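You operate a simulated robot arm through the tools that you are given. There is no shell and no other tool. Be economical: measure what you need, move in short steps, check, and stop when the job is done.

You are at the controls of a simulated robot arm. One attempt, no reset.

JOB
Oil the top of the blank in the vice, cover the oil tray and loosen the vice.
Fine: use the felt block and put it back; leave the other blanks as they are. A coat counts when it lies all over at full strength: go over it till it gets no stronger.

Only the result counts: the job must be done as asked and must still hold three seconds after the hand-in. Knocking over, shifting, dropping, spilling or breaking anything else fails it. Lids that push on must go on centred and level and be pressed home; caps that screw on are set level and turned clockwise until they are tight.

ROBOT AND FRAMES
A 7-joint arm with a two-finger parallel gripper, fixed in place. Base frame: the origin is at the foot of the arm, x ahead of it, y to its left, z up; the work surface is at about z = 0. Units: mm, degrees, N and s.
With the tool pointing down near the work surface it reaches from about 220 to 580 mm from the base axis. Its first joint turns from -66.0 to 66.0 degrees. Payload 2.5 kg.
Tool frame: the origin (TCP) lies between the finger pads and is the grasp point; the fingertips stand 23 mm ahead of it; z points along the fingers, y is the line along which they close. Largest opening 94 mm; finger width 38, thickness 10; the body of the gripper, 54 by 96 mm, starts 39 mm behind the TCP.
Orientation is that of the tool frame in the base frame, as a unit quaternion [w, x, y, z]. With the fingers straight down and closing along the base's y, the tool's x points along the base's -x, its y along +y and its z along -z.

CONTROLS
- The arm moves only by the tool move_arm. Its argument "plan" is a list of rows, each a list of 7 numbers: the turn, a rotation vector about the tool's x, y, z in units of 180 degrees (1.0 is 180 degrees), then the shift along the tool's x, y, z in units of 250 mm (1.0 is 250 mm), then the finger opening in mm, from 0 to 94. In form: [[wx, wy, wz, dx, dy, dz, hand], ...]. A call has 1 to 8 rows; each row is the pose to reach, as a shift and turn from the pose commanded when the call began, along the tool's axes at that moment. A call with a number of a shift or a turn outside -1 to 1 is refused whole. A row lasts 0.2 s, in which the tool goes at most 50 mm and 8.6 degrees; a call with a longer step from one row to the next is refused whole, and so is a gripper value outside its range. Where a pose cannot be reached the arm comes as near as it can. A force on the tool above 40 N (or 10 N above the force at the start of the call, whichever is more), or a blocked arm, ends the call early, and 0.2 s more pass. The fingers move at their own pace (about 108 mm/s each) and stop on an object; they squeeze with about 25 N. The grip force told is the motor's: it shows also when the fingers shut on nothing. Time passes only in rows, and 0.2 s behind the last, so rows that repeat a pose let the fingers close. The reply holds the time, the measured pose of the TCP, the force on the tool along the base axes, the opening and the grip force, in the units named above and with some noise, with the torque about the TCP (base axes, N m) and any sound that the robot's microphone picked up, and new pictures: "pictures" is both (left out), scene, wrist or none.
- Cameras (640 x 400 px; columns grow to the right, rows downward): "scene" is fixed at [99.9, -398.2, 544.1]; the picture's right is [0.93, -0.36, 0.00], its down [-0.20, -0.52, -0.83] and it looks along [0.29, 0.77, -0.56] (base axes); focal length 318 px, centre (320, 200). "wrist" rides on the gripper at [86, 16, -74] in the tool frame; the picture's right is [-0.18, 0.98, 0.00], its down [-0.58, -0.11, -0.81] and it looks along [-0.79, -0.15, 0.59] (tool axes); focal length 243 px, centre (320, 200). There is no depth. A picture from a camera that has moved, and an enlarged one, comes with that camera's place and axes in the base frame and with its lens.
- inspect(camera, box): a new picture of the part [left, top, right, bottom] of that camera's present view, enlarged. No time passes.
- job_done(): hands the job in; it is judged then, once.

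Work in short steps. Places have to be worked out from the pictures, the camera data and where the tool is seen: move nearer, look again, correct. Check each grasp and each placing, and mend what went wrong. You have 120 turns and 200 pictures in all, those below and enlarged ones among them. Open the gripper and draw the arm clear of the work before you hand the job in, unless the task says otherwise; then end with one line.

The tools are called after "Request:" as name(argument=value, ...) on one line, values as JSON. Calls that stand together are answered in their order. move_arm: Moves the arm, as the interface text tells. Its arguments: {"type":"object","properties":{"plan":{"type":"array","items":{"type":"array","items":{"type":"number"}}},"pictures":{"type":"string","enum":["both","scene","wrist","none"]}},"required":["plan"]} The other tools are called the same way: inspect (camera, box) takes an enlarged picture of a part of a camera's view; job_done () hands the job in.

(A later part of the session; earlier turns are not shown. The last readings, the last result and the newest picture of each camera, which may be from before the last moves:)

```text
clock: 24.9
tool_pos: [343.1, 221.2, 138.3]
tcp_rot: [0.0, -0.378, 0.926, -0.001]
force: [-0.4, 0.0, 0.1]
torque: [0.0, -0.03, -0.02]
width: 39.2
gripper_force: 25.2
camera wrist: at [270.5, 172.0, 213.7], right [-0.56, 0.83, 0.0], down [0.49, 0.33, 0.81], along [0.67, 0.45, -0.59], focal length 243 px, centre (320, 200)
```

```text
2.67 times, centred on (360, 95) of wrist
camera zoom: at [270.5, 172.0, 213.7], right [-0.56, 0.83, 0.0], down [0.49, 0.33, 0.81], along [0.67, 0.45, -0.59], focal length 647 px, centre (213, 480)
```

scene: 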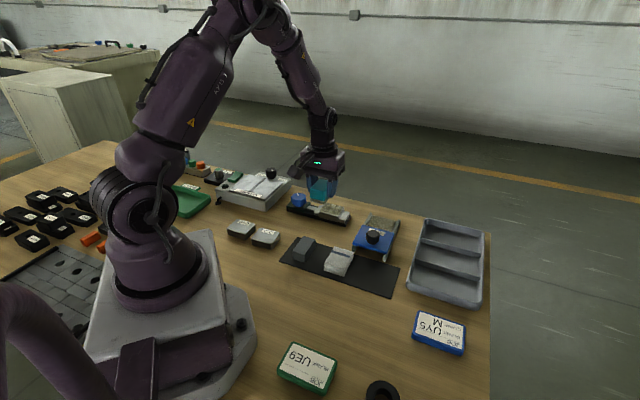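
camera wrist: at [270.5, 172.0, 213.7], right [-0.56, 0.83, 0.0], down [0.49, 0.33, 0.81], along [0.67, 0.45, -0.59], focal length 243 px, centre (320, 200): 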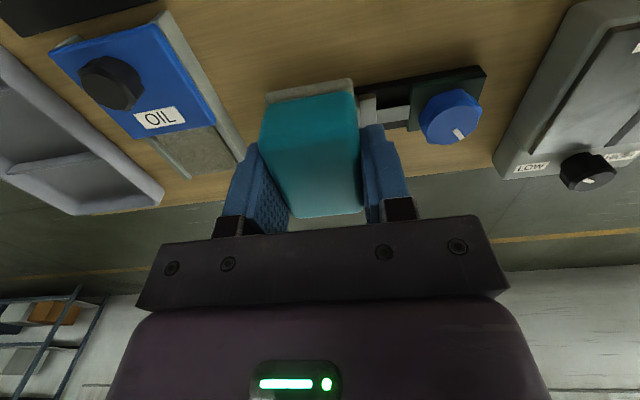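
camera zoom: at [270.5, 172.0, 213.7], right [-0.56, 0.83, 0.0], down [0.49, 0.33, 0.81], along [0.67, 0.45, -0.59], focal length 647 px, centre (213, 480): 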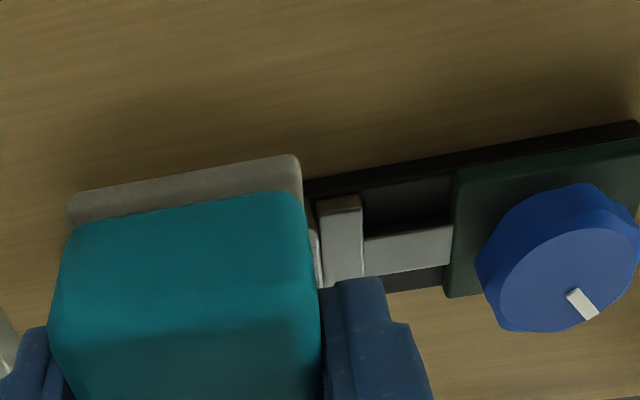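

The top looks darkened by oil. I move forward so the wrist camera sees the whole top.

Request:
move_arm(plan=[[0, 0, 0, -0.15, 0, 0, 25], [0, 0, 0, -0.3, 0, 0, 25], [0, 0, 0, -0.39, 0, 0, 25], [0, 0, 0, -0.39, 0, 0, 25]], pictures="none")

Request:
inspect(camera="wrist", box=[240, 0, 400, 100])

Request:
inspect(camera="scene", box=[305, 190, 361, 232])

```text
clock: 25.9
tool_pos: [412.7, 289.4, 137.7]
tcp_rot: [0.0, -0.378, 0.926, -0.001]
force: [-0.3, -0.1, -1.3]
torque: [0.0, 0.05, -0.02]
width: 39.7
gripper_force: 25.2
```

```text
4.00 times, centred on (320, 50) of wrist
camera zoom: at [340.9, 239.6, 213.3], right [-0.56, 0.83, 0.0], down [0.49, 0.33, 0.81], along [0.67, 0.45, -0.59], focal length 970 px, centre (320, 800)
```

zoom: 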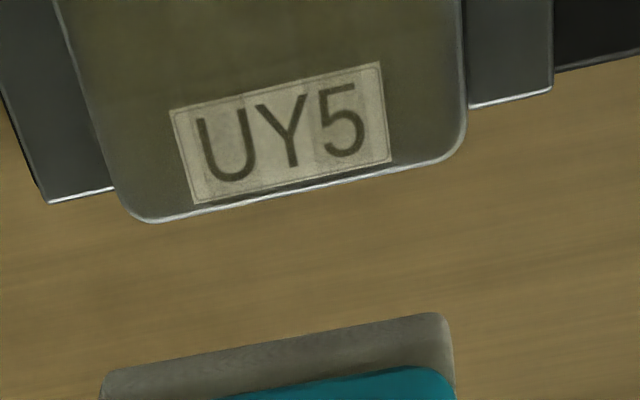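

```text
9.52 times, centred on (333, 211) of scene
camera zoom: at [99.9, -398.2, 544.1], right [0.93, -0.36, 0.0], down [-0.2, -0.52, -0.83], along [0.29, 0.77, -0.56], focal length 3030 px, centre (196, 95)
```

zoom: 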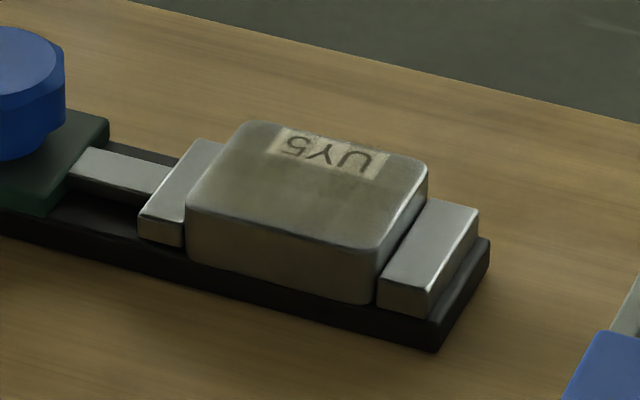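

Coat is on but uneven (streaks). I re-dip the felt: back over the pad, and down.

Request:
move_arm(plan=[[0, 0, 0, 0.032, -0.145, 0, 25], [0, 0, 0, 0.064, -0.29, 0, 25], [0, 0, 0, 0.097, -0.434, 0, 25], [0, 0, 0, 0.129, -0.579, 0, 25], [0, 0, 0, 0.129, -0.579, 0.16, 25], [0, 0, 0, 0.129, -0.579, 0.3, 25], [0, 0, 0, 0.129, -0.579, 0.328, 25], [0, 0, 0, 0.129, -0.579, 0.332, 25]], pictures="scene")

```text
clock: 27.7
tool_pos: [491.2, 160.7, 56.1]
tcp_rot: [0.0, -0.377, 0.926, -0.002]
force: [-0.6, -0.5, -0.2]
torque: [0.03, 0.01, -0.01]
width: 39.4
gripper_force: 25.3
```

scene: 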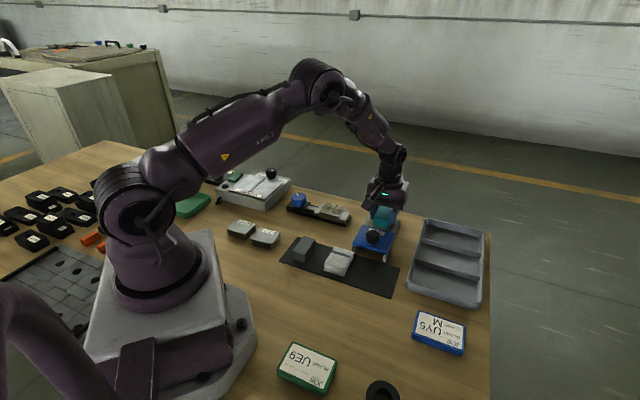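

No contact yet at 56; I press further by small steps and dwell.

Request:
move_arm(plan=[[0, 0, 0, -0.004, 0.004, 0.006, 25], [0, 0, 0, -0.004, 0.004, 0.01, 25], [0, 0, 0, -0.004, 0.004, 0.014, 25], [0, 0, 0, -0.004, 0.004, 0.014, 25]], pictures="none")

```text
clock: 28.7
tool_pos: [491.2, 164.1, 51.9]
tcp_rot: [0.0, -0.377, 0.926, -0.002]
force: [-0.9, 0.1, -0.8]
torque: [-0.01, -0.05, 0.01]
width: 39.2
gripper_force: 25.0
```

Still no contact, so the block may have slid a few mm up in the fingers. I look.

Request:
inspect(camera="scene", box=[340, 170, 420, 250])

Request:
inspect(camera="wrist", box=[200, 40, 440, 240])

```text
5.00 times, centred on (380, 210) of scene
camera zoom: at [99.9, -398.2, 544.1], right [0.93, -0.36, 0.0], down [-0.2, -0.52, -0.83], along [0.29, 0.77, -0.56], focal length 1591 px, centre (20, 150)
```

zoom: 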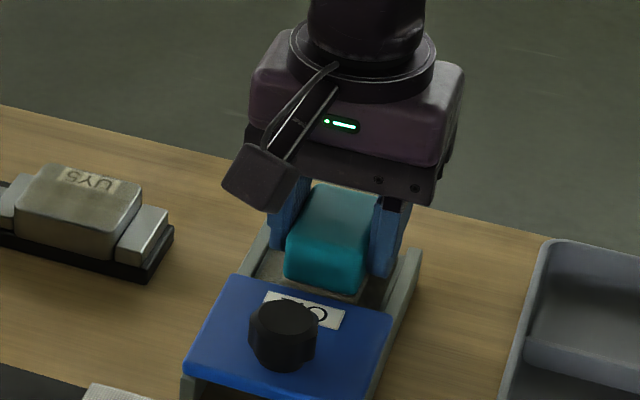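

```text
2.00 times, centred on (320, 140) of wrist
camera zoom: at [419.1, 114.6, 128.6], right [-0.56, 0.83, 0.0], down [0.49, 0.33, 0.81], along [0.67, 0.45, -0.59], focal length 485 px, centre (320, 320)
```

zoom: 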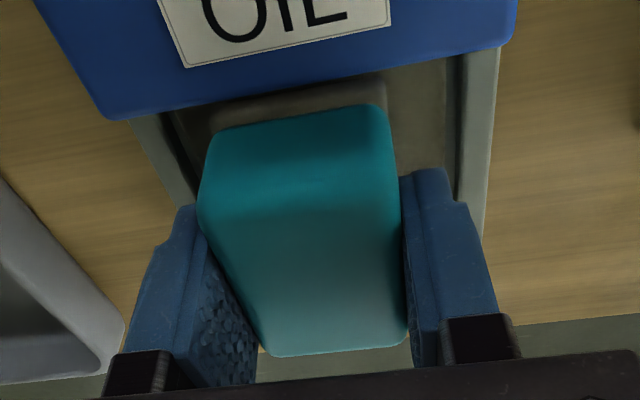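

Block slid slightly up; still clear of walls. I continue down in 1.5 mm steps until force shows.

Request:
move_arm(plan=[[0, 0, 0, 0, 0, 0.006, 25], [0, 0, 0, 0, 0, 0.01, 25], [0, 0, 0, 0, 0, 0.01, 25]], pictures="none")

```text
clock: 29.5
tool_pos: [491.8, 163.3, 52.2]
tcp_rot: [0.002, -0.377, 0.926, -0.002]
force: [-5.2, -0.7, 19.2]
torque: [0.12, 0.17, -0.02]
width: 39.3
gripper_force: 25.0
```

Now 19 N on the pad. I lift and carry it back over the blank, down to just above it.

Request:
move_arm(plan=[[0, 0, 0, 0, 0, -0.05, 25], [0, 0, 0, 0, 0, -0.2, 25], [0, 0, 0, 0.006, 0.14, -0.26, 25], [0, 0, 0, 0.012, 0.29, -0.26, 25], [0, 0, 0, 0.018, 0.43, -0.26, 25], [0, 0, 0, 0.024, 0.573, -0.26, 25], [0, 0, 0, 0.024, 0.573, -0.12, 25], [0, 0, 0, 0.024, 0.573, -0.05, 25]], pictures="none")

Request:
move_arm(plan=[[0, 0, 0, 0, 0, 0.006, 25], [0, 0, 0, 0, 0, 0.012, 25], [0, 0, 0, 0, 0, 0.016, 25], [0, 0, 0, 0, 0, 0.016, 25]], pictures="none")

```text
clock: 31.3
tool_pos: [387.1, 261.3, 63.2]
tcp_rot: [0.002, -0.377, 0.926, -0.001]
force: [-1.9, -0.9, 9.9]
torque: [0.08, 0.08, 0.01]
width: 39.2
gripper_force: 25.2
```

```text
clock: 32.3
tool_pos: [388.9, 261.4, 59.5]
tcp_rot: [0.003, -0.377, 0.926, -0.002]
force: [5.0, 0.7, 20.9]
torque: [0.09, -0.09, 0.0]
width: 40.0
gripper_force: 25.4
```

Likely slip limit is near 20 N, so I back off 1.5 mm and do thorough strokes, ±13 mm along the vice axis.

Request:
move_arm(plan=[[0, 0, 0, 0, 0.026, -0.006, 25], [0, 0, 0, 0, 0.052, -0.006, 25], [0, 0, 0, 0, 0.052, -0.006, 25], [0, 0, 0, 0, 0, -0.006, 25], [0, 0, 0, 0, -0.052, -0.006, 25], [0, 0, 0, 0, -0.052, -0.006, 25], [0, 0, 0, 0.012, 0, -0.006, 25], [0, 0, 0, 0.012, 0.052, -0.006, 25]], pictures="none")

Request:
move_arm(plan=[[0, 0, 0, -0.02, 0, 0, 25], [0, 0, 0, -0.02, -0.052, 0, 25], [0, 0, 0, -0.02, -0.104, 0, 25], [0, 0, 0, -0.012, -0.104, 0, 25], [0, 0, 0, -0.012, -0.052, 0, 25], [0, 0, 0, -0.012, 0, 0, 25], [0, 0, 0, -0.012, -0.052, 0, 25]], pictures="none")

```text
clock: 34.1
tool_pos: [375.8, 267.2, 59.5]
tcp_rot: [-0.001, -0.377, 0.926, -0.002]
force: [-0.6, 0.5, -0.1]
torque: [0.01, 0.02, 0.01]
width: 39.4
gripper_force: 25.0
```

```text
clock: 35.7
tool_pos: [386.6, 262.3, 60.1]
tcp_rot: [0.001, -0.378, 0.926, -0.001]
force: [-0.9, 0.9, 2.1]
torque: [0.12, 0.01, 0.0]
width: 39.5
gripper_force: 24.5
```

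Contact was too light; I lower 1.2 mm and check the force.

Request:
move_arm(plan=[[0, 0, 0, 0, 0, 0.005, 25], [0, 0, 0, 0, 0.026, 0.005, 25], [0, 0, 0, 0, 0.052, 0.005, 25]], pictures="none")

```text
clock: 36.5
tool_pos: [379.0, 270.9, 59.8]
tcp_rot: [0.001, -0.377, 0.926, -0.001]
force: [1.8, -1.6, 4.9]
torque: [0.11, -0.11, -0.09]
width: 39.4
gripper_force: 24.5
```

Request:
move_arm(plan=[[0, 0, 0, 0, 0, 0.004, 25], [0, 0, 0, 0, -0.052, 0.004, 25], [0, 0, 0, 0, -0.104, 0.004, 25], [0, 0, 0, 0.016, -0.104, 0.004, 25], [0, 0, 0, 0.016, -0.052, 0.004, 25], [0, 0, 0, 0.016, 0, 0.004, 25], [0, 0, 0, -0.012, 0, 0.004, 25], [0, 0, 0, -0.012, -0.052, 0.004, 25]], pictures="none")

Request:
move_arm(plan=[[0, 0, 0, 0, -0.052, 0, 25], [0, 0, 0, 0.012, -0.052, 0, 25], [0, 0, 0, 0.012, 0, 0, 25], [0, 0, 0, 0.012, 0.052, 0, 25], [0, 0, 0, 0.012, 0, 0, 25], [0, 0, 0, 0.012, -0.052, 0, 25], [0, 0, 0, 0.012, 0, 0, 25]], pictures="none")

```text
clock: 38.3
tool_pos: [389.0, 265.3, 58.1]
tcp_rot: [0.0, -0.378, 0.926, -0.001]
force: [-2.6, 4.0, 12.4]
torque: [-0.05, 0.16, -0.06]
width: 39.3
gripper_force: 24.7
```

```text
clock: 39.9
tool_pos: [388.4, 260.8, 57.8]
tcp_rot: [0.0, -0.378, 0.926, -0.003]
force: [0.8, -1.7, 3.8]
torque: [0.02, 0.03, 0.0]
width: 39.6
gripper_force: 24.8
```

Strokes done at ≈5–12 N. I lift, move forward and inspect the coat.

Request:
move_arm(plan=[[0, 0, 0, 0, 0, -0.1, 25], [0, 0, 0, 0, 0, -0.25, 25], [0, 0, 0, -0.1, 0, -0.34, 25], [0, 0, 0, -0.2, 0, -0.34, 25], [0, 0, 0, -0.2, 0, -0.34, 25]], pictures="none")

Request:
inspect(camera="wrist", box=[240, 0, 400, 100])

Request:
inspect(camera="scene", box=[305, 190, 361, 232])

```text
clock: 41.1
tool_pos: [420.4, 296.3, 142.8]
tcp_rot: [0.0, -0.378, 0.926, -0.003]
force: [-0.5, -0.6, -0.8]
torque: [0.01, -0.03, -0.01]
width: 39.7
gripper_force: 25.4
```

```text
4.00 times, centred on (320, 50) of wrist
camera zoom: at [347.9, 247.3, 219.4], right [-0.56, 0.83, 0.0], down [0.49, 0.33, 0.81], along [0.67, 0.45, -0.59], focal length 970 px, centre (320, 800)
```

zoom: 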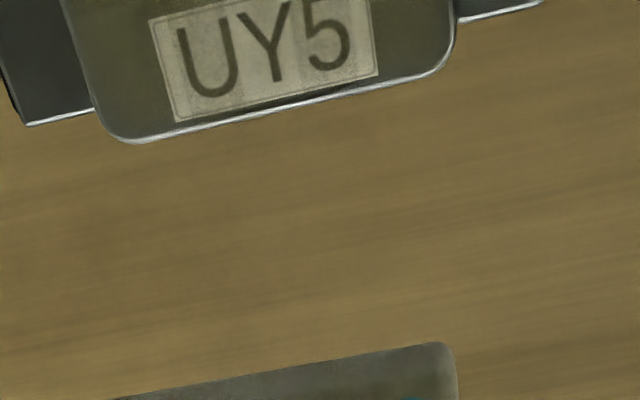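

```text
9.52 times, centred on (333, 211) of scene
camera zoom: at [99.9, -398.2, 544.1], right [0.93, -0.36, 0.0], down [-0.2, -0.52, -0.83], along [0.29, 0.77, -0.56], focal length 3030 px, centre (196, 95)
```

zoom: 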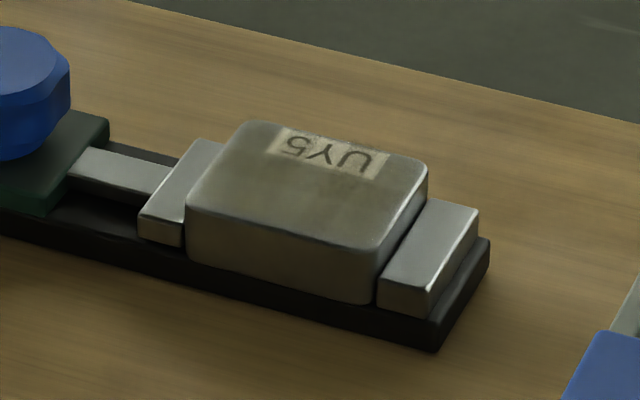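

I back up 32 mm to bring the whole top into the wrist view, and check the vice knob, which looks a little different.

Request:
move_arm(plan=[[0, 0, 0, 0.064, 0, 0, 25], [0, 0, 0, 0.128, 0, 0, 25], [0, 0, 0, 0.128, 0, 0, 25]], pictures="none")

Request:
inspect(camera="wrist", box=[240, 0, 400, 100])

Request:
inspect(camera="scene", box=[280, 180, 360, 240])

```text
clock: 41.9
tool_pos: [397.8, 273.6, 143.5]
tcp_rot: [0.0, -0.378, 0.926, -0.002]
force: [0.8, 0.1, -1.2]
torque: [0.03, -0.01, -0.06]
width: 39.5
gripper_force: 24.8
```

```text
4.00 times, centred on (320, 50) of wrist
camera zoom: at [326.6, 225.2, 218.7], right [-0.56, 0.83, 0.0], down [0.49, 0.33, 0.81], along [0.67, 0.45, -0.59], focal length 970 px, centre (320, 800)
```

zoom: 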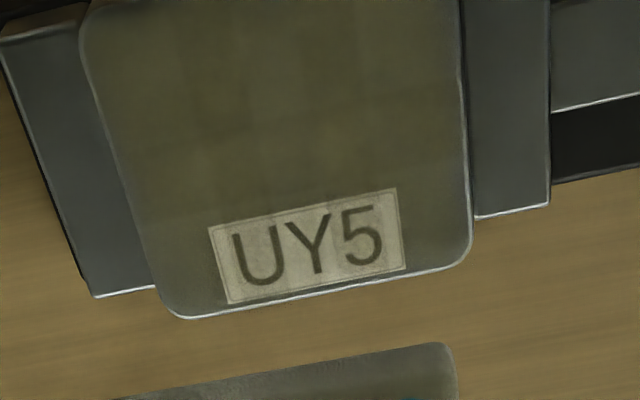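

```text
6.67 times, centred on (320, 210) of scene
camera zoom: at [99.9, -398.2, 544.1], right [0.93, -0.36, 0.0], down [-0.2, -0.52, -0.83], along [0.29, 0.77, -0.56], focal length 2121 px, centre (320, 133)
```

zoom: 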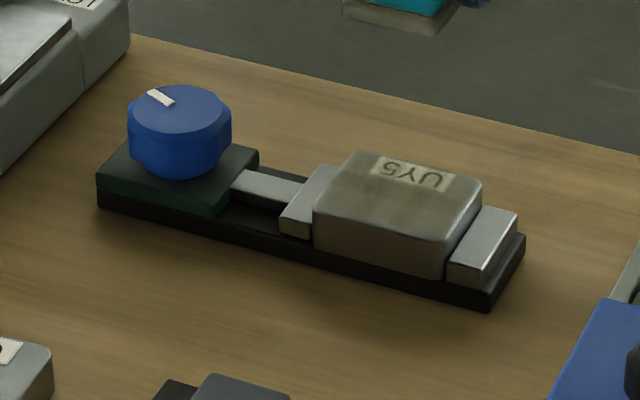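

The vice knob has backed off somewhat (pushed by strokes along the vice axis, I think), but the blank is in place. I zoom on the coat for uniformity.

Request:
inspect(camera="wrist", box=[256, 0, 364, 82])

Request:
inspect(camera="scene", box=[317, 195, 345, 220])

```text
4.88 times, centred on (310, 41) of wrist
camera zoom: at [326.6, 225.2, 218.7], right [-0.56, 0.83, 0.0], down [0.49, 0.33, 0.81], along [0.67, 0.45, -0.59], focal length 1184 px, centre (369, 976)
```

zoom: 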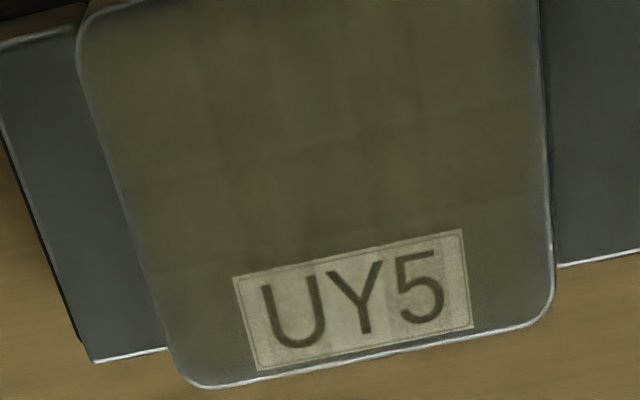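

```text
16.00 times, centred on (331, 208) of scene
camera zoom: at [99.9, -398.2, 544.1], right [0.93, -0.36, 0.0], down [-0.2, -0.52, -0.83], along [0.29, 0.77, -0.56], focal length 5091 px, centre (144, 80)
```

zoom: 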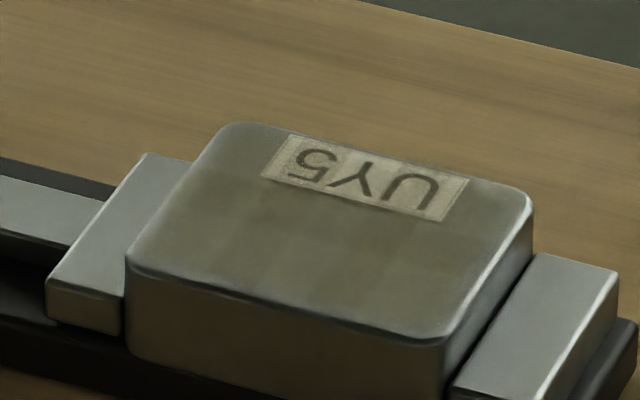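

The far (label-side) band looks less coated than the rest. I re-dip and will then stroke with the felt centred further forward, mostly across the vice axis.

Request:
move_arm(plan=[[0, 0, 0, 0.01, -0.145, 0, 25], [0, 0, 0, 0.02, -0.29, 0, 25], [0, 0, 0, 0.03, -0.434, 0, 25], [0, 0, 0, 0.04, -0.575, 0, 25], [0, 0, 0, 0.04, -0.575, 0.16, 25], [0, 0, 0, 0.04, -0.575, 0.3, 25], [0, 0, 0, 0.04, -0.575, 0.36, 25], [0, 0, 0, 0.04, -0.575, 0.372, 25]], pictures="none")

Request:
move_arm(plan=[[0, 0, 0, 0, 0, 0.004, 25], [0, 0, 0, 0, 0, 0.008, 25], [0, 0, 0, 0, 0, 0.008, 25]], pictures="none")

```text
clock: 43.7
tool_pos: [494.3, 163.0, 50.4]
tcp_rot: [0.0, -0.377, 0.926, -0.001]
force: [0.1, -0.7, -1.1]
torque: [0.0, 0.0, 0.01]
width: 39.4
gripper_force: 25.1
```

```text
clock: 44.5
tool_pos: [494.2, 163.9, 48.2]
tcp_rot: [0.0, -0.378, 0.926, -0.002]
force: [-0.3, 0.0, -0.2]
torque: [0.01, 0.02, 0.0]
width: 39.4
gripper_force: 24.9
```

Request:
move_arm(plan=[[0, 0, 0, 0, 0, 0.004, 25], [0, 0, 0, 0, 0, 0.008, 25]], pictures="wrist")

Request:
inspect(camera="scene", box=[350, 180, 410, 240])

```text
clock: 45.1
tool_pos: [492.0, 164.3, 47.4]
tcp_rot: [0.0, -0.377, 0.926, -0.002]
force: [-0.2, 1.1, -0.9]
torque: [0.0, -0.02, 0.0]
width: 39.7
gripper_force: 24.8
camera wrist: at [420.8, 115.4, 121.9], right [-0.56, 0.83, 0.0], down [0.49, 0.33, 0.81], along [0.67, 0.45, -0.59], focal length 243 px, centre (320, 200)
```

wrist: 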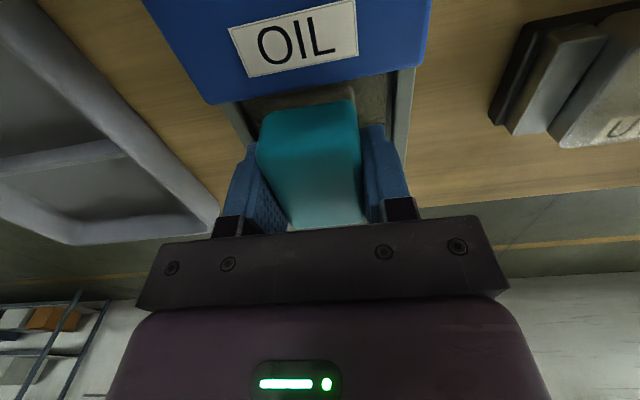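

```text
6.67 times, centred on (380, 210) of scene
camera zoom: at [99.9, -398.2, 544.1], right [0.93, -0.36, 0.0], down [-0.2, -0.52, -0.83], along [0.29, 0.77, -0.56], focal length 2121 px, centre (-80, 133)
```

zoom: 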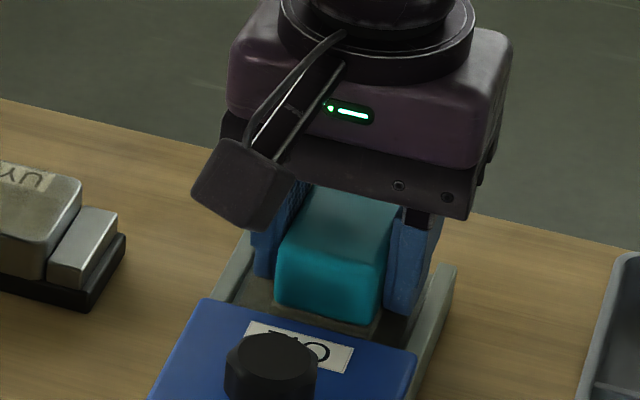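

The block has slipped ~8 mm up in the grip and may be pitched. I set it down on the oil pad, then will regrip it there at the proper height.

Request:
move_arm(plan=[[0, 0, 0, 0, 0, 0.004, 25], [0, 0, 0, 0, 0, 0.006, 25]], pictures="none")

```text
clock: 45.7
tool_pos: [494.1, 165.3, 45.5]
tcp_rot: [0.001, -0.377, 0.926, -0.001]
force: [-2.6, 0.0, 6.7]
torque: [-0.1, 0.13, -0.03]
width: 39.5
gripper_force: 25.2
```

Contact. I open slightly (46 mm), let it settle, rise 12 mm and view.

Request:
move_arm(plan=[[0, 0, 0, 0, 0, 0, 46], [0, 0, 0, 0, 0, 0, 46], [0, 0, 0, 0, 0, -0.024, 46], [0, 0, 0, 0, 0, -0.044, 48], [0, 0, 0, 0, 0, -0.044, 48]], pictures="wrist")

Request:
inspect(camera="scene", box=[350, 180, 410, 240])

```text
clock: 46.9
tool_pos: [493.1, 165.2, 56.7]
tcp_rot: [0.0, -0.377, 0.926, -0.002]
force: [0.0, -1.2, 0.2]
torque: [-0.01, 0.04, 0.01]
width: 48.2
gripper_force: 0.0
camera wrist: at [421.1, 115.1, 131.9], right [-0.56, 0.83, 0.0], down [0.49, 0.33, 0.81], along [0.67, 0.45, -0.59], focal length 243 px, centre (320, 200)
```

wrist: 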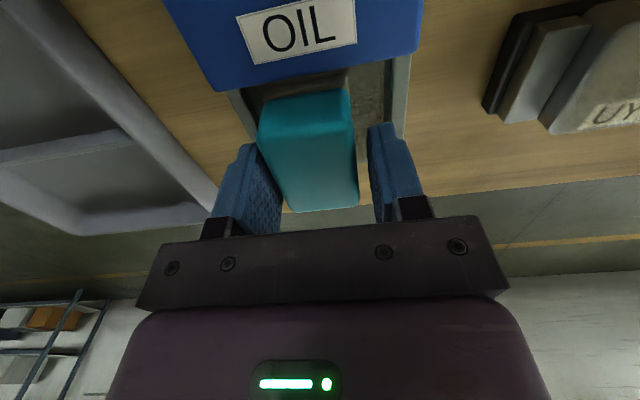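

```text
6.67 times, centred on (380, 210) of scene
camera zoom: at [99.9, -398.2, 544.1], right [0.93, -0.36, 0.0], down [-0.2, -0.52, -0.83], along [0.29, 0.77, -0.56], focal length 2121 px, centre (-80, 133)
```

zoom: 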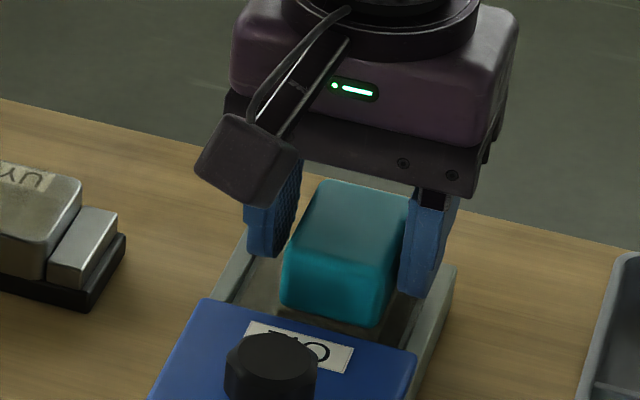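

The block sits level on the pad. I lower 2 mm and regrip.

Request:
move_arm(plan=[[0, 0, 0, 0, 0, 0.01, 48], [0, 0, 0, 0, 0, 0.01, 25], [0, 0, 0, 0, 0, 0.01, 25], [0, 0, 0, 0, 0, 0.02, 25], [0, 0, 0, 0, 0, 0.02, 25]], pictures="none")

```text
clock: 48.1
tool_pos: [494.8, 164.6, 53.0]
tcp_rot: [0.002, -0.377, 0.926, -0.002]
force: [-2.9, -0.2, 21.2]
torque: [0.08, 0.1, 0.0]
width: 39.6
gripper_force: 24.9
```

Now soaked again. I carry it to the blank, lane 1 (+9 mm toward knob), stopping just above.

Request:
move_arm(plan=[[0, 0, 0, 0, 0, -0.05, 25], [0, 0, 0, 0, 0, -0.22, 25], [0, 0, 0, 0.006, 0.15, -0.28, 25], [0, 0, 0, 0.012, 0.3, -0.28, 25], [0, 0, 0, 0.02, 0.46, -0.28, 25], [0, 0, 0, 0.027, 0.613, -0.28, 25], [0, 0, 0, 0.027, 0.613, -0.12, 25], [0, 0, 0, 0.027, 0.613, -0.056, 25]], pictures="none")

Request:
move_arm(plan=[[0, 0, 0, 0, 0, 0.006, 25], [0, 0, 0, 0, 0, 0.012, 25]], pictures="none")

```text
clock: 49.9
tool_pos: [382.8, 271.4, 64.0]
tcp_rot: [0.001, -0.377, 0.926, -0.001]
force: [-2.4, -1.8, 10.5]
torque: [0.03, 0.09, 0.01]
width: 39.4
gripper_force: 25.2
```

```text
clock: 50.5
tool_pos: [383.2, 271.5, 63.4]
tcp_rot: [0.002, -0.378, 0.926, -0.001]
force: [-2.3, -0.6, 28.1]
torque: [0.01, 0.15, -0.05]
width: 39.4
gripper_force: 25.0
```

28 N is more than needed; I back off 1.5 mm and stroke across (tool x) ±9 mm.

Request:
move_arm(plan=[[0, 0, 0, 0, 0, -0.006, 25], [0, 0, 0, 0.03, 0, -0.006, 25], [0, 0, 0, 0, 0, -0.006, 25], [0, 0, 0, -0.04, 0, -0.006, 25], [0, 0, 0, -0.04, 0, -0.006, 25], [0, 0, 0, 0, 0, -0.006, 25], [0, 0, 0, 0.03, 0, -0.006, 25], [0, 0, 0, -0.04, 0, -0.006, 25]], pictures="none")

```text
clock: 52.3
tool_pos: [388.8, 274.6, 61.4]
tcp_rot: [-0.002, -0.377, 0.926, -0.003]
force: [-3.7, -5.3, 19.8]
torque: [-0.02, 0.14, 0.0]
width: 39.3
gripper_force: 25.3
```

Good. Now lift a little, shift to lane 2 (-18 mm) and stroke the same way.

Request:
move_arm(plan=[[0, 0, 0, 0.02, 0, -0.03, 25], [0, 0, 0, 0.04, -0.072, -0.03, 25], [0, 0, 0, 0.04, -0.072, 0.0, 25], [0, 0, 0, 0.07, -0.072, 0, 25], [0, 0, 0, 0.03, -0.072, 0, 25], [0, 0, 0, 0, -0.072, 0, 25], [0, 0, 0, 0.03, -0.072, 0, 25], [0, 0, 0, 0.07, -0.072, 0, 25]], pictures="none")

Request:
move_arm(plan=[[0, 0, 0, -0.03, 0, 0, 25], [0, 0, 0, -0.07, 0, 0, 25], [0, 0, 0, -0.04, 0, 0, 25], [0, 0, 0, 0, 0, 0, 25], [0, 0, 0, -0.07, 0, 0, 25], [0, 0, 0, -0.03, 0.036, 0, 25]], pictures="none")

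```text
clock: 54.1
tool_pos: [389.6, 251.5, 62.5]
tcp_rot: [0.001, -0.377, 0.926, -0.002]
force: [1.4, 1.4, 5.0]
torque: [0.21, -0.09, -0.03]
width: 39.5
gripper_force: 24.9
```

```text
clock: 55.5
tool_pos: [389.3, 262.3, 62.5]
tcp_rot: [0.0, -0.377, 0.926, -0.002]
force: [0.1, 0.3, 1.6]
torque: [0.04, -0.05, -0.01]
width: 39.3
gripper_force: 25.1
```

Force has dropped to a few N; I lower 1.5 mm and repeat centre and lane 2.

Request:
move_arm(plan=[[0, 0, 0, 0, 0, 0.007, 25], [0, 0, 0, -0.04, 0, 0.007, 25], [0, 0, 0, 0.03, 0, 0.007, 25], [0, 0, 0, 0.03, -0.036, 0.007, 25], [0, 0, 0, 0, -0.036, 0.007, 25], [0, 0, 0, -0.04, -0.036, 0.007, 25], [0, 0, 0, 0, -0.036, 0.007, 25], [0, 0, 0, 0.03, -0.036, 0.007, 25]], pictures="none")

Request:
move_arm(plan=[[0, 0, 0, -0.07, 0, 0.001, 25], [0, 0, 0, -0.05, 0.036, 0.001, 25], [0, 0, 0, 0, 0.036, 0.001, 25], [0, 0, 0, -0.03, 0.072, 0.001, 25], [0, 0, 0, -0.07, 0.072, 0.001, 25], [0, 0, 0, 0, 0.072, 0.001, 25], [0, 0, 0, -0.03, 0.036, 0.001, 25]], pictures="none")

```text
clock: 56.8
tool_pos: [394.7, 257.1, 63.1]
tcp_rot: [0.0, -0.378, 0.926, -0.002]
force: [0.6, -0.1, 3.9]
torque: [0.12, -0.04, 0.0]
width: 39.2
gripper_force: 25.3
stopped in row 6: the force on the tool passed its limit at 41 N (the readings are from after the stop); the commanded pose is now the measured one
```

```text
clock: 58.4
tool_pos: [391.1, 268.3, 63.8]
tcp_rot: [-0.002, -0.378, 0.926, -0.003]
force: [-6.3, 2.7, 15.3]
torque: [0.24, 0.09, 0.03]
width: 39.1
gripper_force: 25.1
```

There was a 40 N stop in between. I lift and look at everything.

Request:
move_arm(plan=[[0, 0, 0, 0, 0, -0.1, 25], [0, 0, 0, 0, 0, -0.25, 25], [0, 0, 0, 0.0, -0.018, -0.34, 25], [0, 0, 0, 0.0, -0.018, -0.34, 25]])

Request:
inspect(camera="wrist", box=[240, 0, 400, 100])

Request:
inspect(camera="scene", box=[280, 180, 360, 240])

```text
clock: 59.4
tool_pos: [394.4, 264.8, 145.7]
tcp_rot: [-0.001, -0.378, 0.926, -0.002]
force: [-0.2, 0.1, -0.9]
torque: [0.0, 0.0, 0.02]
width: 39.4
gripper_force: 25.2
camera wrist: at [322.7, 216.0, 221.9], right [-0.56, 0.83, 0.0], down [0.49, 0.33, 0.81], along [0.67, 0.44, -0.59], focal length 243 px, centre (320, 200)
```

scene: 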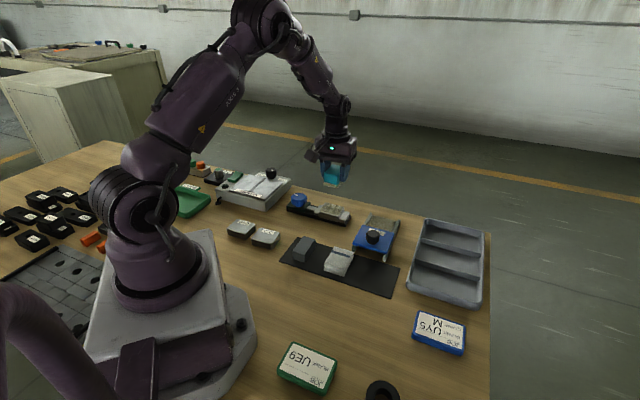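
wrist: 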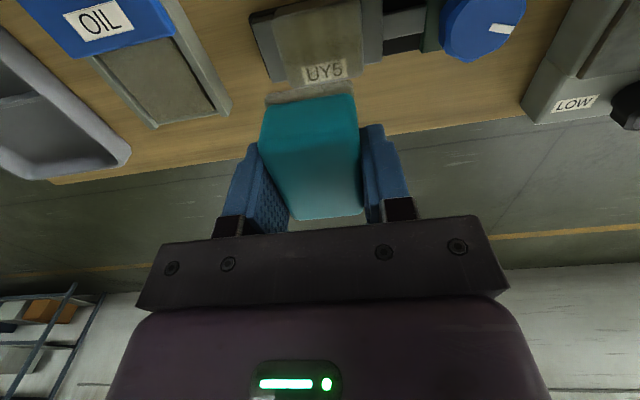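

```text
4.00 times, centred on (320, 50) of wrist
camera zoom: at [322.7, 216.0, 221.9], right [-0.56, 0.83, 0.0], down [0.49, 0.33, 0.81], along [0.67, 0.44, -0.59], focal length 970 px, centre (320, 800)
```

zoom: 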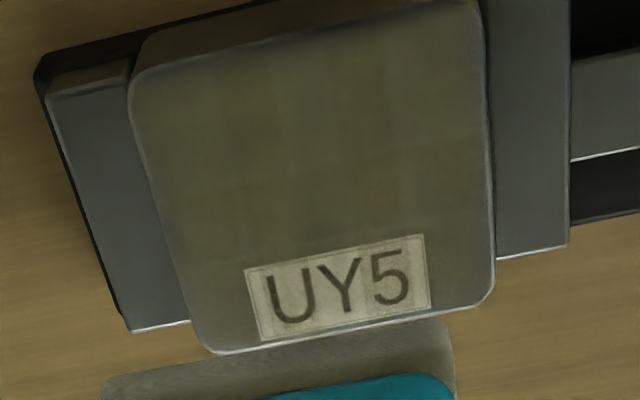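

```text
6.67 times, centred on (320, 210) of scene
camera zoom: at [99.9, -398.2, 544.1], right [0.93, -0.36, 0.0], down [-0.2, -0.52, -0.83], along [0.29, 0.77, -0.56], focal length 2121 px, centre (320, 133)
```

zoom: 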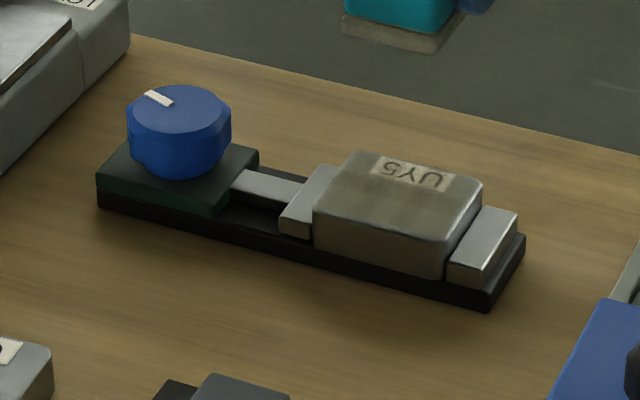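

Request:
inspect(camera="wrist", box=[268, 0, 368, 90])

Request:
inspect(camera="scene", box=[317, 195, 345, 220])

```text
4.44 times, centred on (318, 45) of wrist
camera zoom: at [322.7, 216.0, 221.9], right [-0.56, 0.83, 0.0], down [0.49, 0.33, 0.81], along [0.67, 0.44, -0.59], focal length 1078 px, centre (329, 889)
```

zoom: 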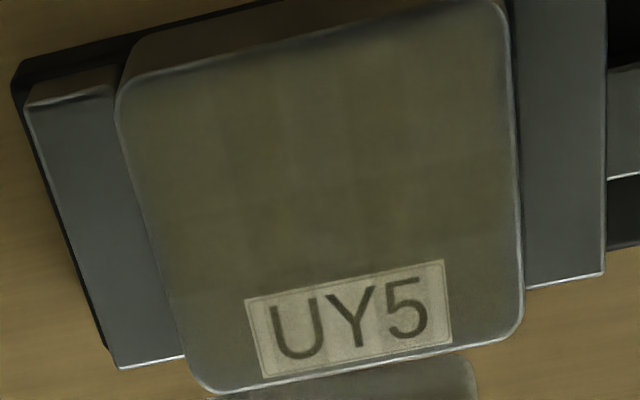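

```text
16.00 times, centred on (331, 208) of scene
camera zoom: at [99.9, -398.2, 544.1], right [0.93, -0.36, 0.0], down [-0.2, -0.52, -0.83], along [0.29, 0.77, -0.56], focal length 5091 px, centre (144, 80)
```

zoom: 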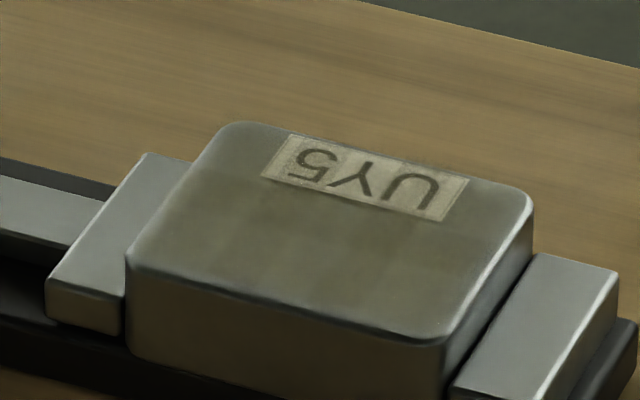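

Request:
inspect(camera="scene", box=[300, 130, 370, 200])

Request:
inspect(camera="wrist", box=[210, 70, 430, 240])

```text
5.71 times, centred on (335, 165) of scene
camera zoom: at [99.9, -398.2, 544.1], right [0.93, -0.36, 0.0], down [-0.2, -0.52, -0.83], along [0.29, 0.77, -0.56], focal length 1818 px, centre (234, 400)
```

zoom: 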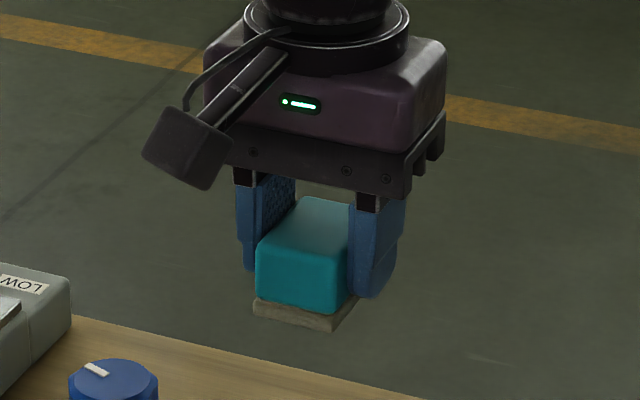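

```text
2.35 times, centred on (320, 155) of wrist
camera zoom: at [322.7, 216.0, 221.9], right [-0.56, 0.83, 0.0], down [0.49, 0.33, 0.81], along [0.67, 0.44, -0.59], focal length 571 px, centre (320, 306)
```

zoom: 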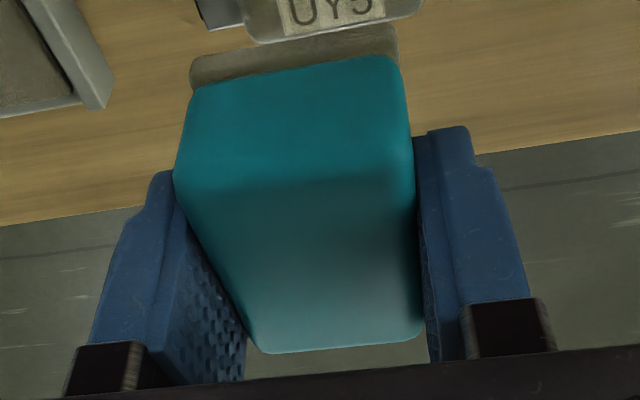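

I go over the far band directly: felt centre placed 17 mm further forward so its near half rubs the label side.

Request:
move_arm(plan=[[0, 0, 0, -0.044, 0.049, 0.0, 25], [0, 0, 0, -0.044, 0.049, 0.15, 25], [0, 0, 0, -0.044, 0.049, 0.29, 25], [0, 0, 0, -0.044, 0.049, 0.32, 25], [0, 0, 0, -0.044, 0.049, 0.328, 25], [0, 0, 0, -0.044, 0.049, 0.334, 25]], pictures="none")

```text
clock: 60.8
tool_pos: [396.5, 279.9, 62.3]
tcp_rot: [0.0, -0.376, 0.927, -0.002]
force: [-0.2, 0.3, -2.2]
torque: [-0.01, 0.01, 0.0]
width: 39.5
gripper_force: 25.0
```

Request:
move_arm(plan=[[0, 0, 0, 0, 0, 0.006, 25], [0, 0, 0, 0, 0, 0.01, 25]], pictures="none")

```text
clock: 61.4
tool_pos: [397.2, 281.5, 62.7]
tcp_rot: [0.0, -0.378, 0.926, -0.003]
force: [-7.1, -4.0, 24.0]
torque: [-0.19, 0.49, 0.05]
width: 39.3
gripper_force: 25.3
```

Contact with 24 N; I back off 1 mm and stroke back and forth, then lane 2.

Request:
move_arm(plan=[[0, 0, 0, 0, 0, -0.004, 25], [0, 0, 0, 0.04, 0, -0.004, 25], [0, 0, 0, -0.01, 0, -0.004, 25], [0, 0, 0, 0.04, 0, -0.004, 25], [0, 0, 0, -0.01, 0, -0.004, 25], [0, 0, 0, 0, -0.036, -0.002, 25], [0, 0, 0, 0.04, -0.036, -0.002, 25], [0, 0, 0, -0.01, -0.036, -0.002, 25]], pictures="none")

Request:
move_arm(plan=[[0, 0, 0, 0.05, 0, 0.002, 25], [0, 0, 0, 0.01, -0.036, 0.002, 25], [0, 0, 0, 0.05, -0.036, 0.002, 25], [0, 0, 0, 0, -0.036, 0.002, 25], [0, 0, 0, 0.05, -0.036, 0.002, 25], [0, 0, 0, 0, -0.036, 0.002, 25], [0, 0, 0, 0.03, -0.036, 0.002, 25]], pictures="none")

```text
clock: 63.2
tool_pos: [404.1, 275.6, 61.4]
tcp_rot: [0.002, -0.377, 0.926, -0.003]
force: [0.6, -3.1, 20.0]
torque: [-0.12, 0.31, -0.01]
width: 39.3
gripper_force: 25.9
```

```text
clock: 64.8
tool_pos: [403.2, 264.0, 61.0]
tcp_rot: [-0.001, -0.376, 0.926, -0.002]
force: [0.7, 0.8, 1.9]
torque: [0.08, 0.01, -0.02]
width: 39.6
gripper_force: 24.8
```

Lift and look again.

Request:
move_arm(plan=[[0, 0, 0, 0, 0, -0.1, 25], [0, 0, 0, 0, 0.02, -0.25, 25], [0, 0, 0, 0.01, 0.04, -0.34, 25], [0, 0, 0, 0.01, 0.04, -0.34, 25]], pictures="none")

Request:
inspect(camera="wrist", box=[268, 0, 368, 90])

Request:
inspect(camera="scene", box=[317, 195, 345, 220])

```text
clock: 65.8
tool_pos: [396.8, 268.7, 146.0]
tcp_rot: [0.0, -0.377, 0.926, -0.003]
force: [-0.3, 0.3, -0.2]
torque: [0.01, 0.01, 0.01]
width: 39.5
gripper_force: 25.3
```

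```text
4.44 times, centred on (318, 45) of wrist
camera zoom: at [324.2, 221.0, 221.4], right [-0.56, 0.83, 0.0], down [0.49, 0.33, 0.81], along [0.67, 0.45, -0.59], focal length 1078 px, centre (329, 889)
```

zoom: 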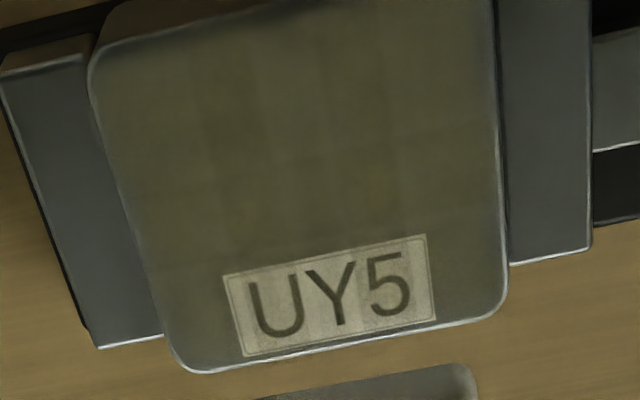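

```text
16.00 times, centred on (331, 208) of scene
camera zoom: at [99.9, -398.2, 544.1], right [0.93, -0.36, 0.0], down [-0.2, -0.52, -0.83], along [0.29, 0.77, -0.56], focal length 5091 px, centre (144, 80)
```

zoom: 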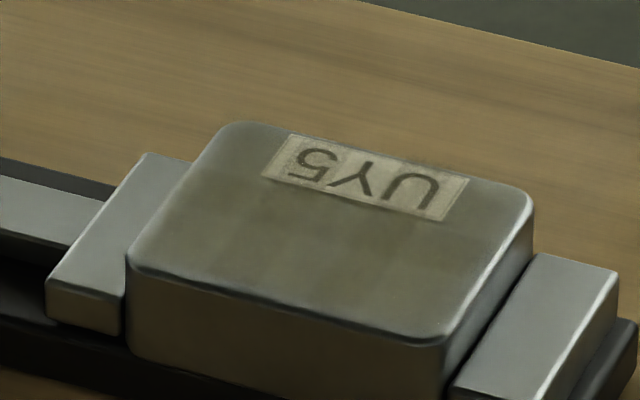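

For reference I look at an un-oiled blank beside it.

Request:
inspect(camera="scene", box=[222, 185, 362, 255])

```text
4.57 times, centred on (292, 220) of scene
camera zoom: at [99.9, -398.2, 544.1], right [0.93, -0.36, 0.0], down [-0.2, -0.52, -0.83], along [0.29, 0.77, -0.56], focal length 1454 px, centre (448, 109)
```

zoom: 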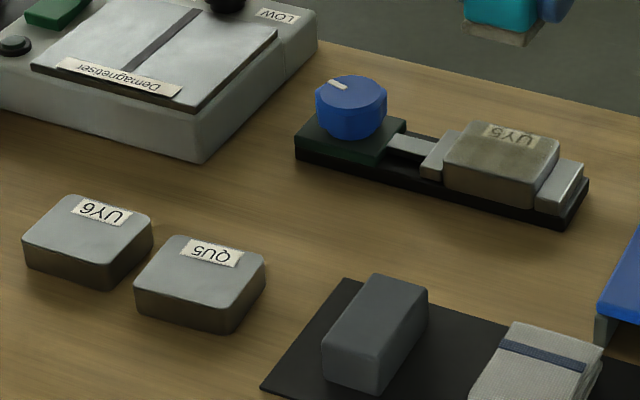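

The un-oiled ones are plainly grey; the far band is in between. I re-dip.

Request:
move_arm(plan=[[0, 0, 0, 0.005, -0.145, 0, 25], [0, 0, 0, 0.01, -0.29, 0, 25], [0, 0, 0, 0.015, -0.434, 0, 25], [0, 0, 0, 0.02, -0.564, 0, 25], [0, 0, 0, 0.02, -0.564, 0.16, 25], [0, 0, 0, 0.02, -0.564, 0.3, 25], [0, 0, 0, 0.02, -0.564, 0.356, 25], [0, 0, 0, 0.02, -0.564, 0.364, 25]], pictures="none")

Request:
move_arm(plan=[[0, 0, 0, 0, 0, 0.004, 25], [0, 0, 0, 0, 0, 0.008, 25], [0, 0, 0, 0, 0, 0.012, 25]], pictures="wrist")

```text
clock: 67.6
tool_pos: [491.2, 165.8, 56.5]
tcp_rot: [0.0, -0.377, 0.926, -0.003]
force: [-0.3, 0.2, -0.7]
torque: [0.02, -0.01, 0.01]
width: 39.4
gripper_force: 25.2
```

```text
clock: 68.4
tool_pos: [491.1, 165.2, 52.3]
tcp_rot: [0.0, -0.377, 0.926, -0.003]
force: [-0.4, 0.3, -0.9]
torque: [0.01, -0.01, 0.01]
width: 39.1
gripper_force: 25.1
camera wrist: at [418.5, 116.6, 128.1], right [-0.56, 0.83, 0.0], down [0.49, 0.33, 0.81], along [0.67, 0.44, -0.59], focal length 243 px, centre (320, 200)
```

wrist: 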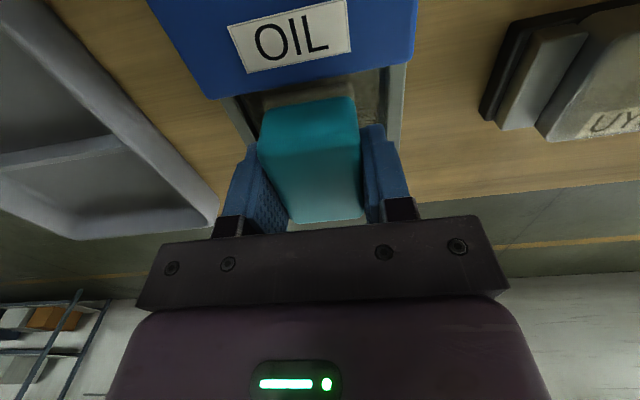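

Request:
move_arm(plan=[[0, 0, 0, 0, 0, 0.006, 25], [0, 0, 0, 0, 0, 0.012, 25]], pictures="none")

```text
clock: 69.0
tool_pos: [489.8, 165.1, 49.1]
tcp_rot: [0.0, -0.377, 0.926, -0.003]
force: [-0.3, 0.3, 0.0]
torque: [-0.03, -0.01, 0.01]
width: 39.5
gripper_force: 25.0
```

Request:
move_arm(plan=[[0, 0, 0, 0, 0, 0.004, 25], [0, 0, 0, 0, 0, 0.008, 25]], pictures="none")

```text
clock: 69.6
tool_pos: [491.6, 164.1, 49.2]
tcp_rot: [0.0, -0.378, 0.926, -0.003]
force: [-2.2, -0.1, 3.6]
torque: [0.18, 0.01, 0.07]
width: 39.5
gripper_force: 24.6
```

Contact at ≈48. Since the block slid up again I regrip on the pad: open, rise 8 mm, close.

Request:
move_arm(plan=[[0, 0, 0, 0, 0, 0.004, 25], [0, 0, 0, 0, 0, 0.004, 46], [0, 0, 0, 0, 0, 0, 46], [0, 0, 0, 0, 0, -0.03, 46], [0, 0, 0, 0, 0, -0.03, 46], [0, 0, 0, 0, 0, -0.03, 25], [0, 0, 0, 0, 0, -0.03, 25], [0, 0, 0, 0, 0, -0.022, 25]], pictures="wrist")

```text
clock: 71.4
tool_pos: [491.7, 165.0, 56.5]
tcp_rot: [0.001, -0.378, 0.926, -0.002]
force: [-6.4, -1.9, 18.8]
torque: [-0.13, 0.38, -0.01]
width: 39.4
gripper_force: 25.3
camera wrist: at [419.2, 116.7, 131.2], right [-0.56, 0.83, -0.01], down [0.49, 0.33, 0.81], along [0.67, 0.45, -0.59], focal length 243 px, centre (320, 200)
```

wrist: 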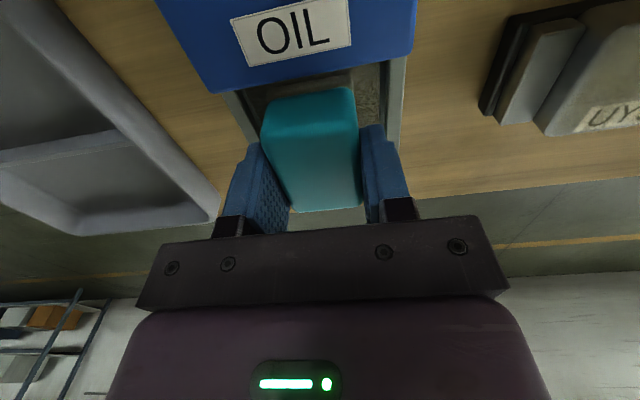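

Regripped and soaked. Over to the blank, lane 1, felt centred forward.

Request:
move_arm(plan=[[0, 0, 0, 0, 0, -0.05, 25], [0, 0, 0, 0, 0, -0.22, 25], [0, 0, 0, -0.006, 0.15, -0.28, 25], [0, 0, 0, -0.012, 0.3, -0.28, 25], [0, 0, 0, -0.02, 0.46, -0.28, 25], [0, 0, 0, -0.03, 0.606, -0.28, 25], [0, 0, 0, -0.03, 0.606, -0.12, 25], [0, 0, 0, -0.03, 0.606, -0.044, 25]], pictures="none")

Request:
move_arm(plan=[[0, 0, 0, 0, 0, 0.004, 25], [0, 0, 0, 0, 0, 0.008, 25]], pictures="none")

```text
clock: 73.2
tool_pos: [392.9, 277.2, 66.4]
tcp_rot: [0.003, -0.377, 0.926, -0.002]
force: [-3.8, -1.9, 21.2]
torque: [-0.06, 0.19, -0.02]
width: 39.9
gripper_force: 24.6
```

```text
clock: 73.8
tool_pos: [392.5, 277.5, 63.9]
tcp_rot: [0.003, -0.377, 0.926, -0.002]
force: [4.2, 0.9, 21.2]
torque: [0.14, -0.06, -0.01]
width: 39.5
gripper_force: 24.7
```

Contact. I ease 0.75 mm and stroke lane 1, then centre and lane 2.

Request:
move_arm(plan=[[0, 0, 0, 0.02, 0, -0.003, 25], [0, 0, 0, 0.05, 0, -0.003, 25], [0, 0, 0, 0.02, 0, -0.003, 25], [0, 0, 0, -0.02, 0, -0.003, 25], [0, 0, 0, 0.05, 0, -0.003, 25], [0, 0, 0, -0.02, 0, -0.003, 25], [0, 0, 0, 0.02, 0, -0.003, 25]], pictures="none")

Request:
move_arm(plan=[[0, 0, 0, 0.02, -0.036, 0.002, 25], [0, 0, 0, -0.03, -0.036, 0.002, 25], [0, 0, 0, 0.03, -0.036, 0.002, 25], [0, 0, 0, -0.03, -0.036, 0.002, 25], [0, 0, 0, -0.02, -0.072, 0.002, 25], [0, 0, 0, 0.03, -0.072, 0.002, 25], [0, 0, 0, -0.03, -0.072, 0.002, 25], [0, 0, 0, 0.03, -0.072, 0.002, 25]], pictures="none")

Request:
move_arm(plan=[[0, 0, 0, -0.03, 0, 0.003, 25], [0, 0, 0, -0.06, 0, 0.003, 25], [0, 0, 0, 0, 0, 0.003, 25], [0, 0, 0, -0.06, 0, 0.003, 25], [0, 0, 0, 0, 0, 0.003, 25], [0, 0, 0, -0.03, 0.036, 0.003, 25]], pictures="none")

```text
clock: 75.4
tool_pos: [387.1, 275.3, 62.3]
tcp_rot: [0.001, -0.378, 0.926, -0.001]
force: [4.1, 4.5, 16.1]
torque: [0.25, -0.13, -0.01]
width: 39.2
gripper_force: 25.3
```

```text
clock: 77.2
tool_pos: [394.6, 258.3, 63.9]
tcp_rot: [0.003, -0.378, 0.926, 0.0]
force: [5.0, 6.3, 22.3]
torque: [0.18, 0.03, 0.0]
width: 39.1
gripper_force: 24.6
```

```text
clock: 77.5
tool_pos: [394.8, 259.1, 63.6]
tcp_rot: [-0.002, -0.377, 0.926, -0.002]
force: [-0.3, -0.1, 4.3]
torque: [0.06, -0.02, -0.03]
width: 39.1
gripper_force: 24.7
stopped in row 1: the force on the tool passed its limit at 44 N (the readings are from after the stop); the commanded pose is now the measured one
```

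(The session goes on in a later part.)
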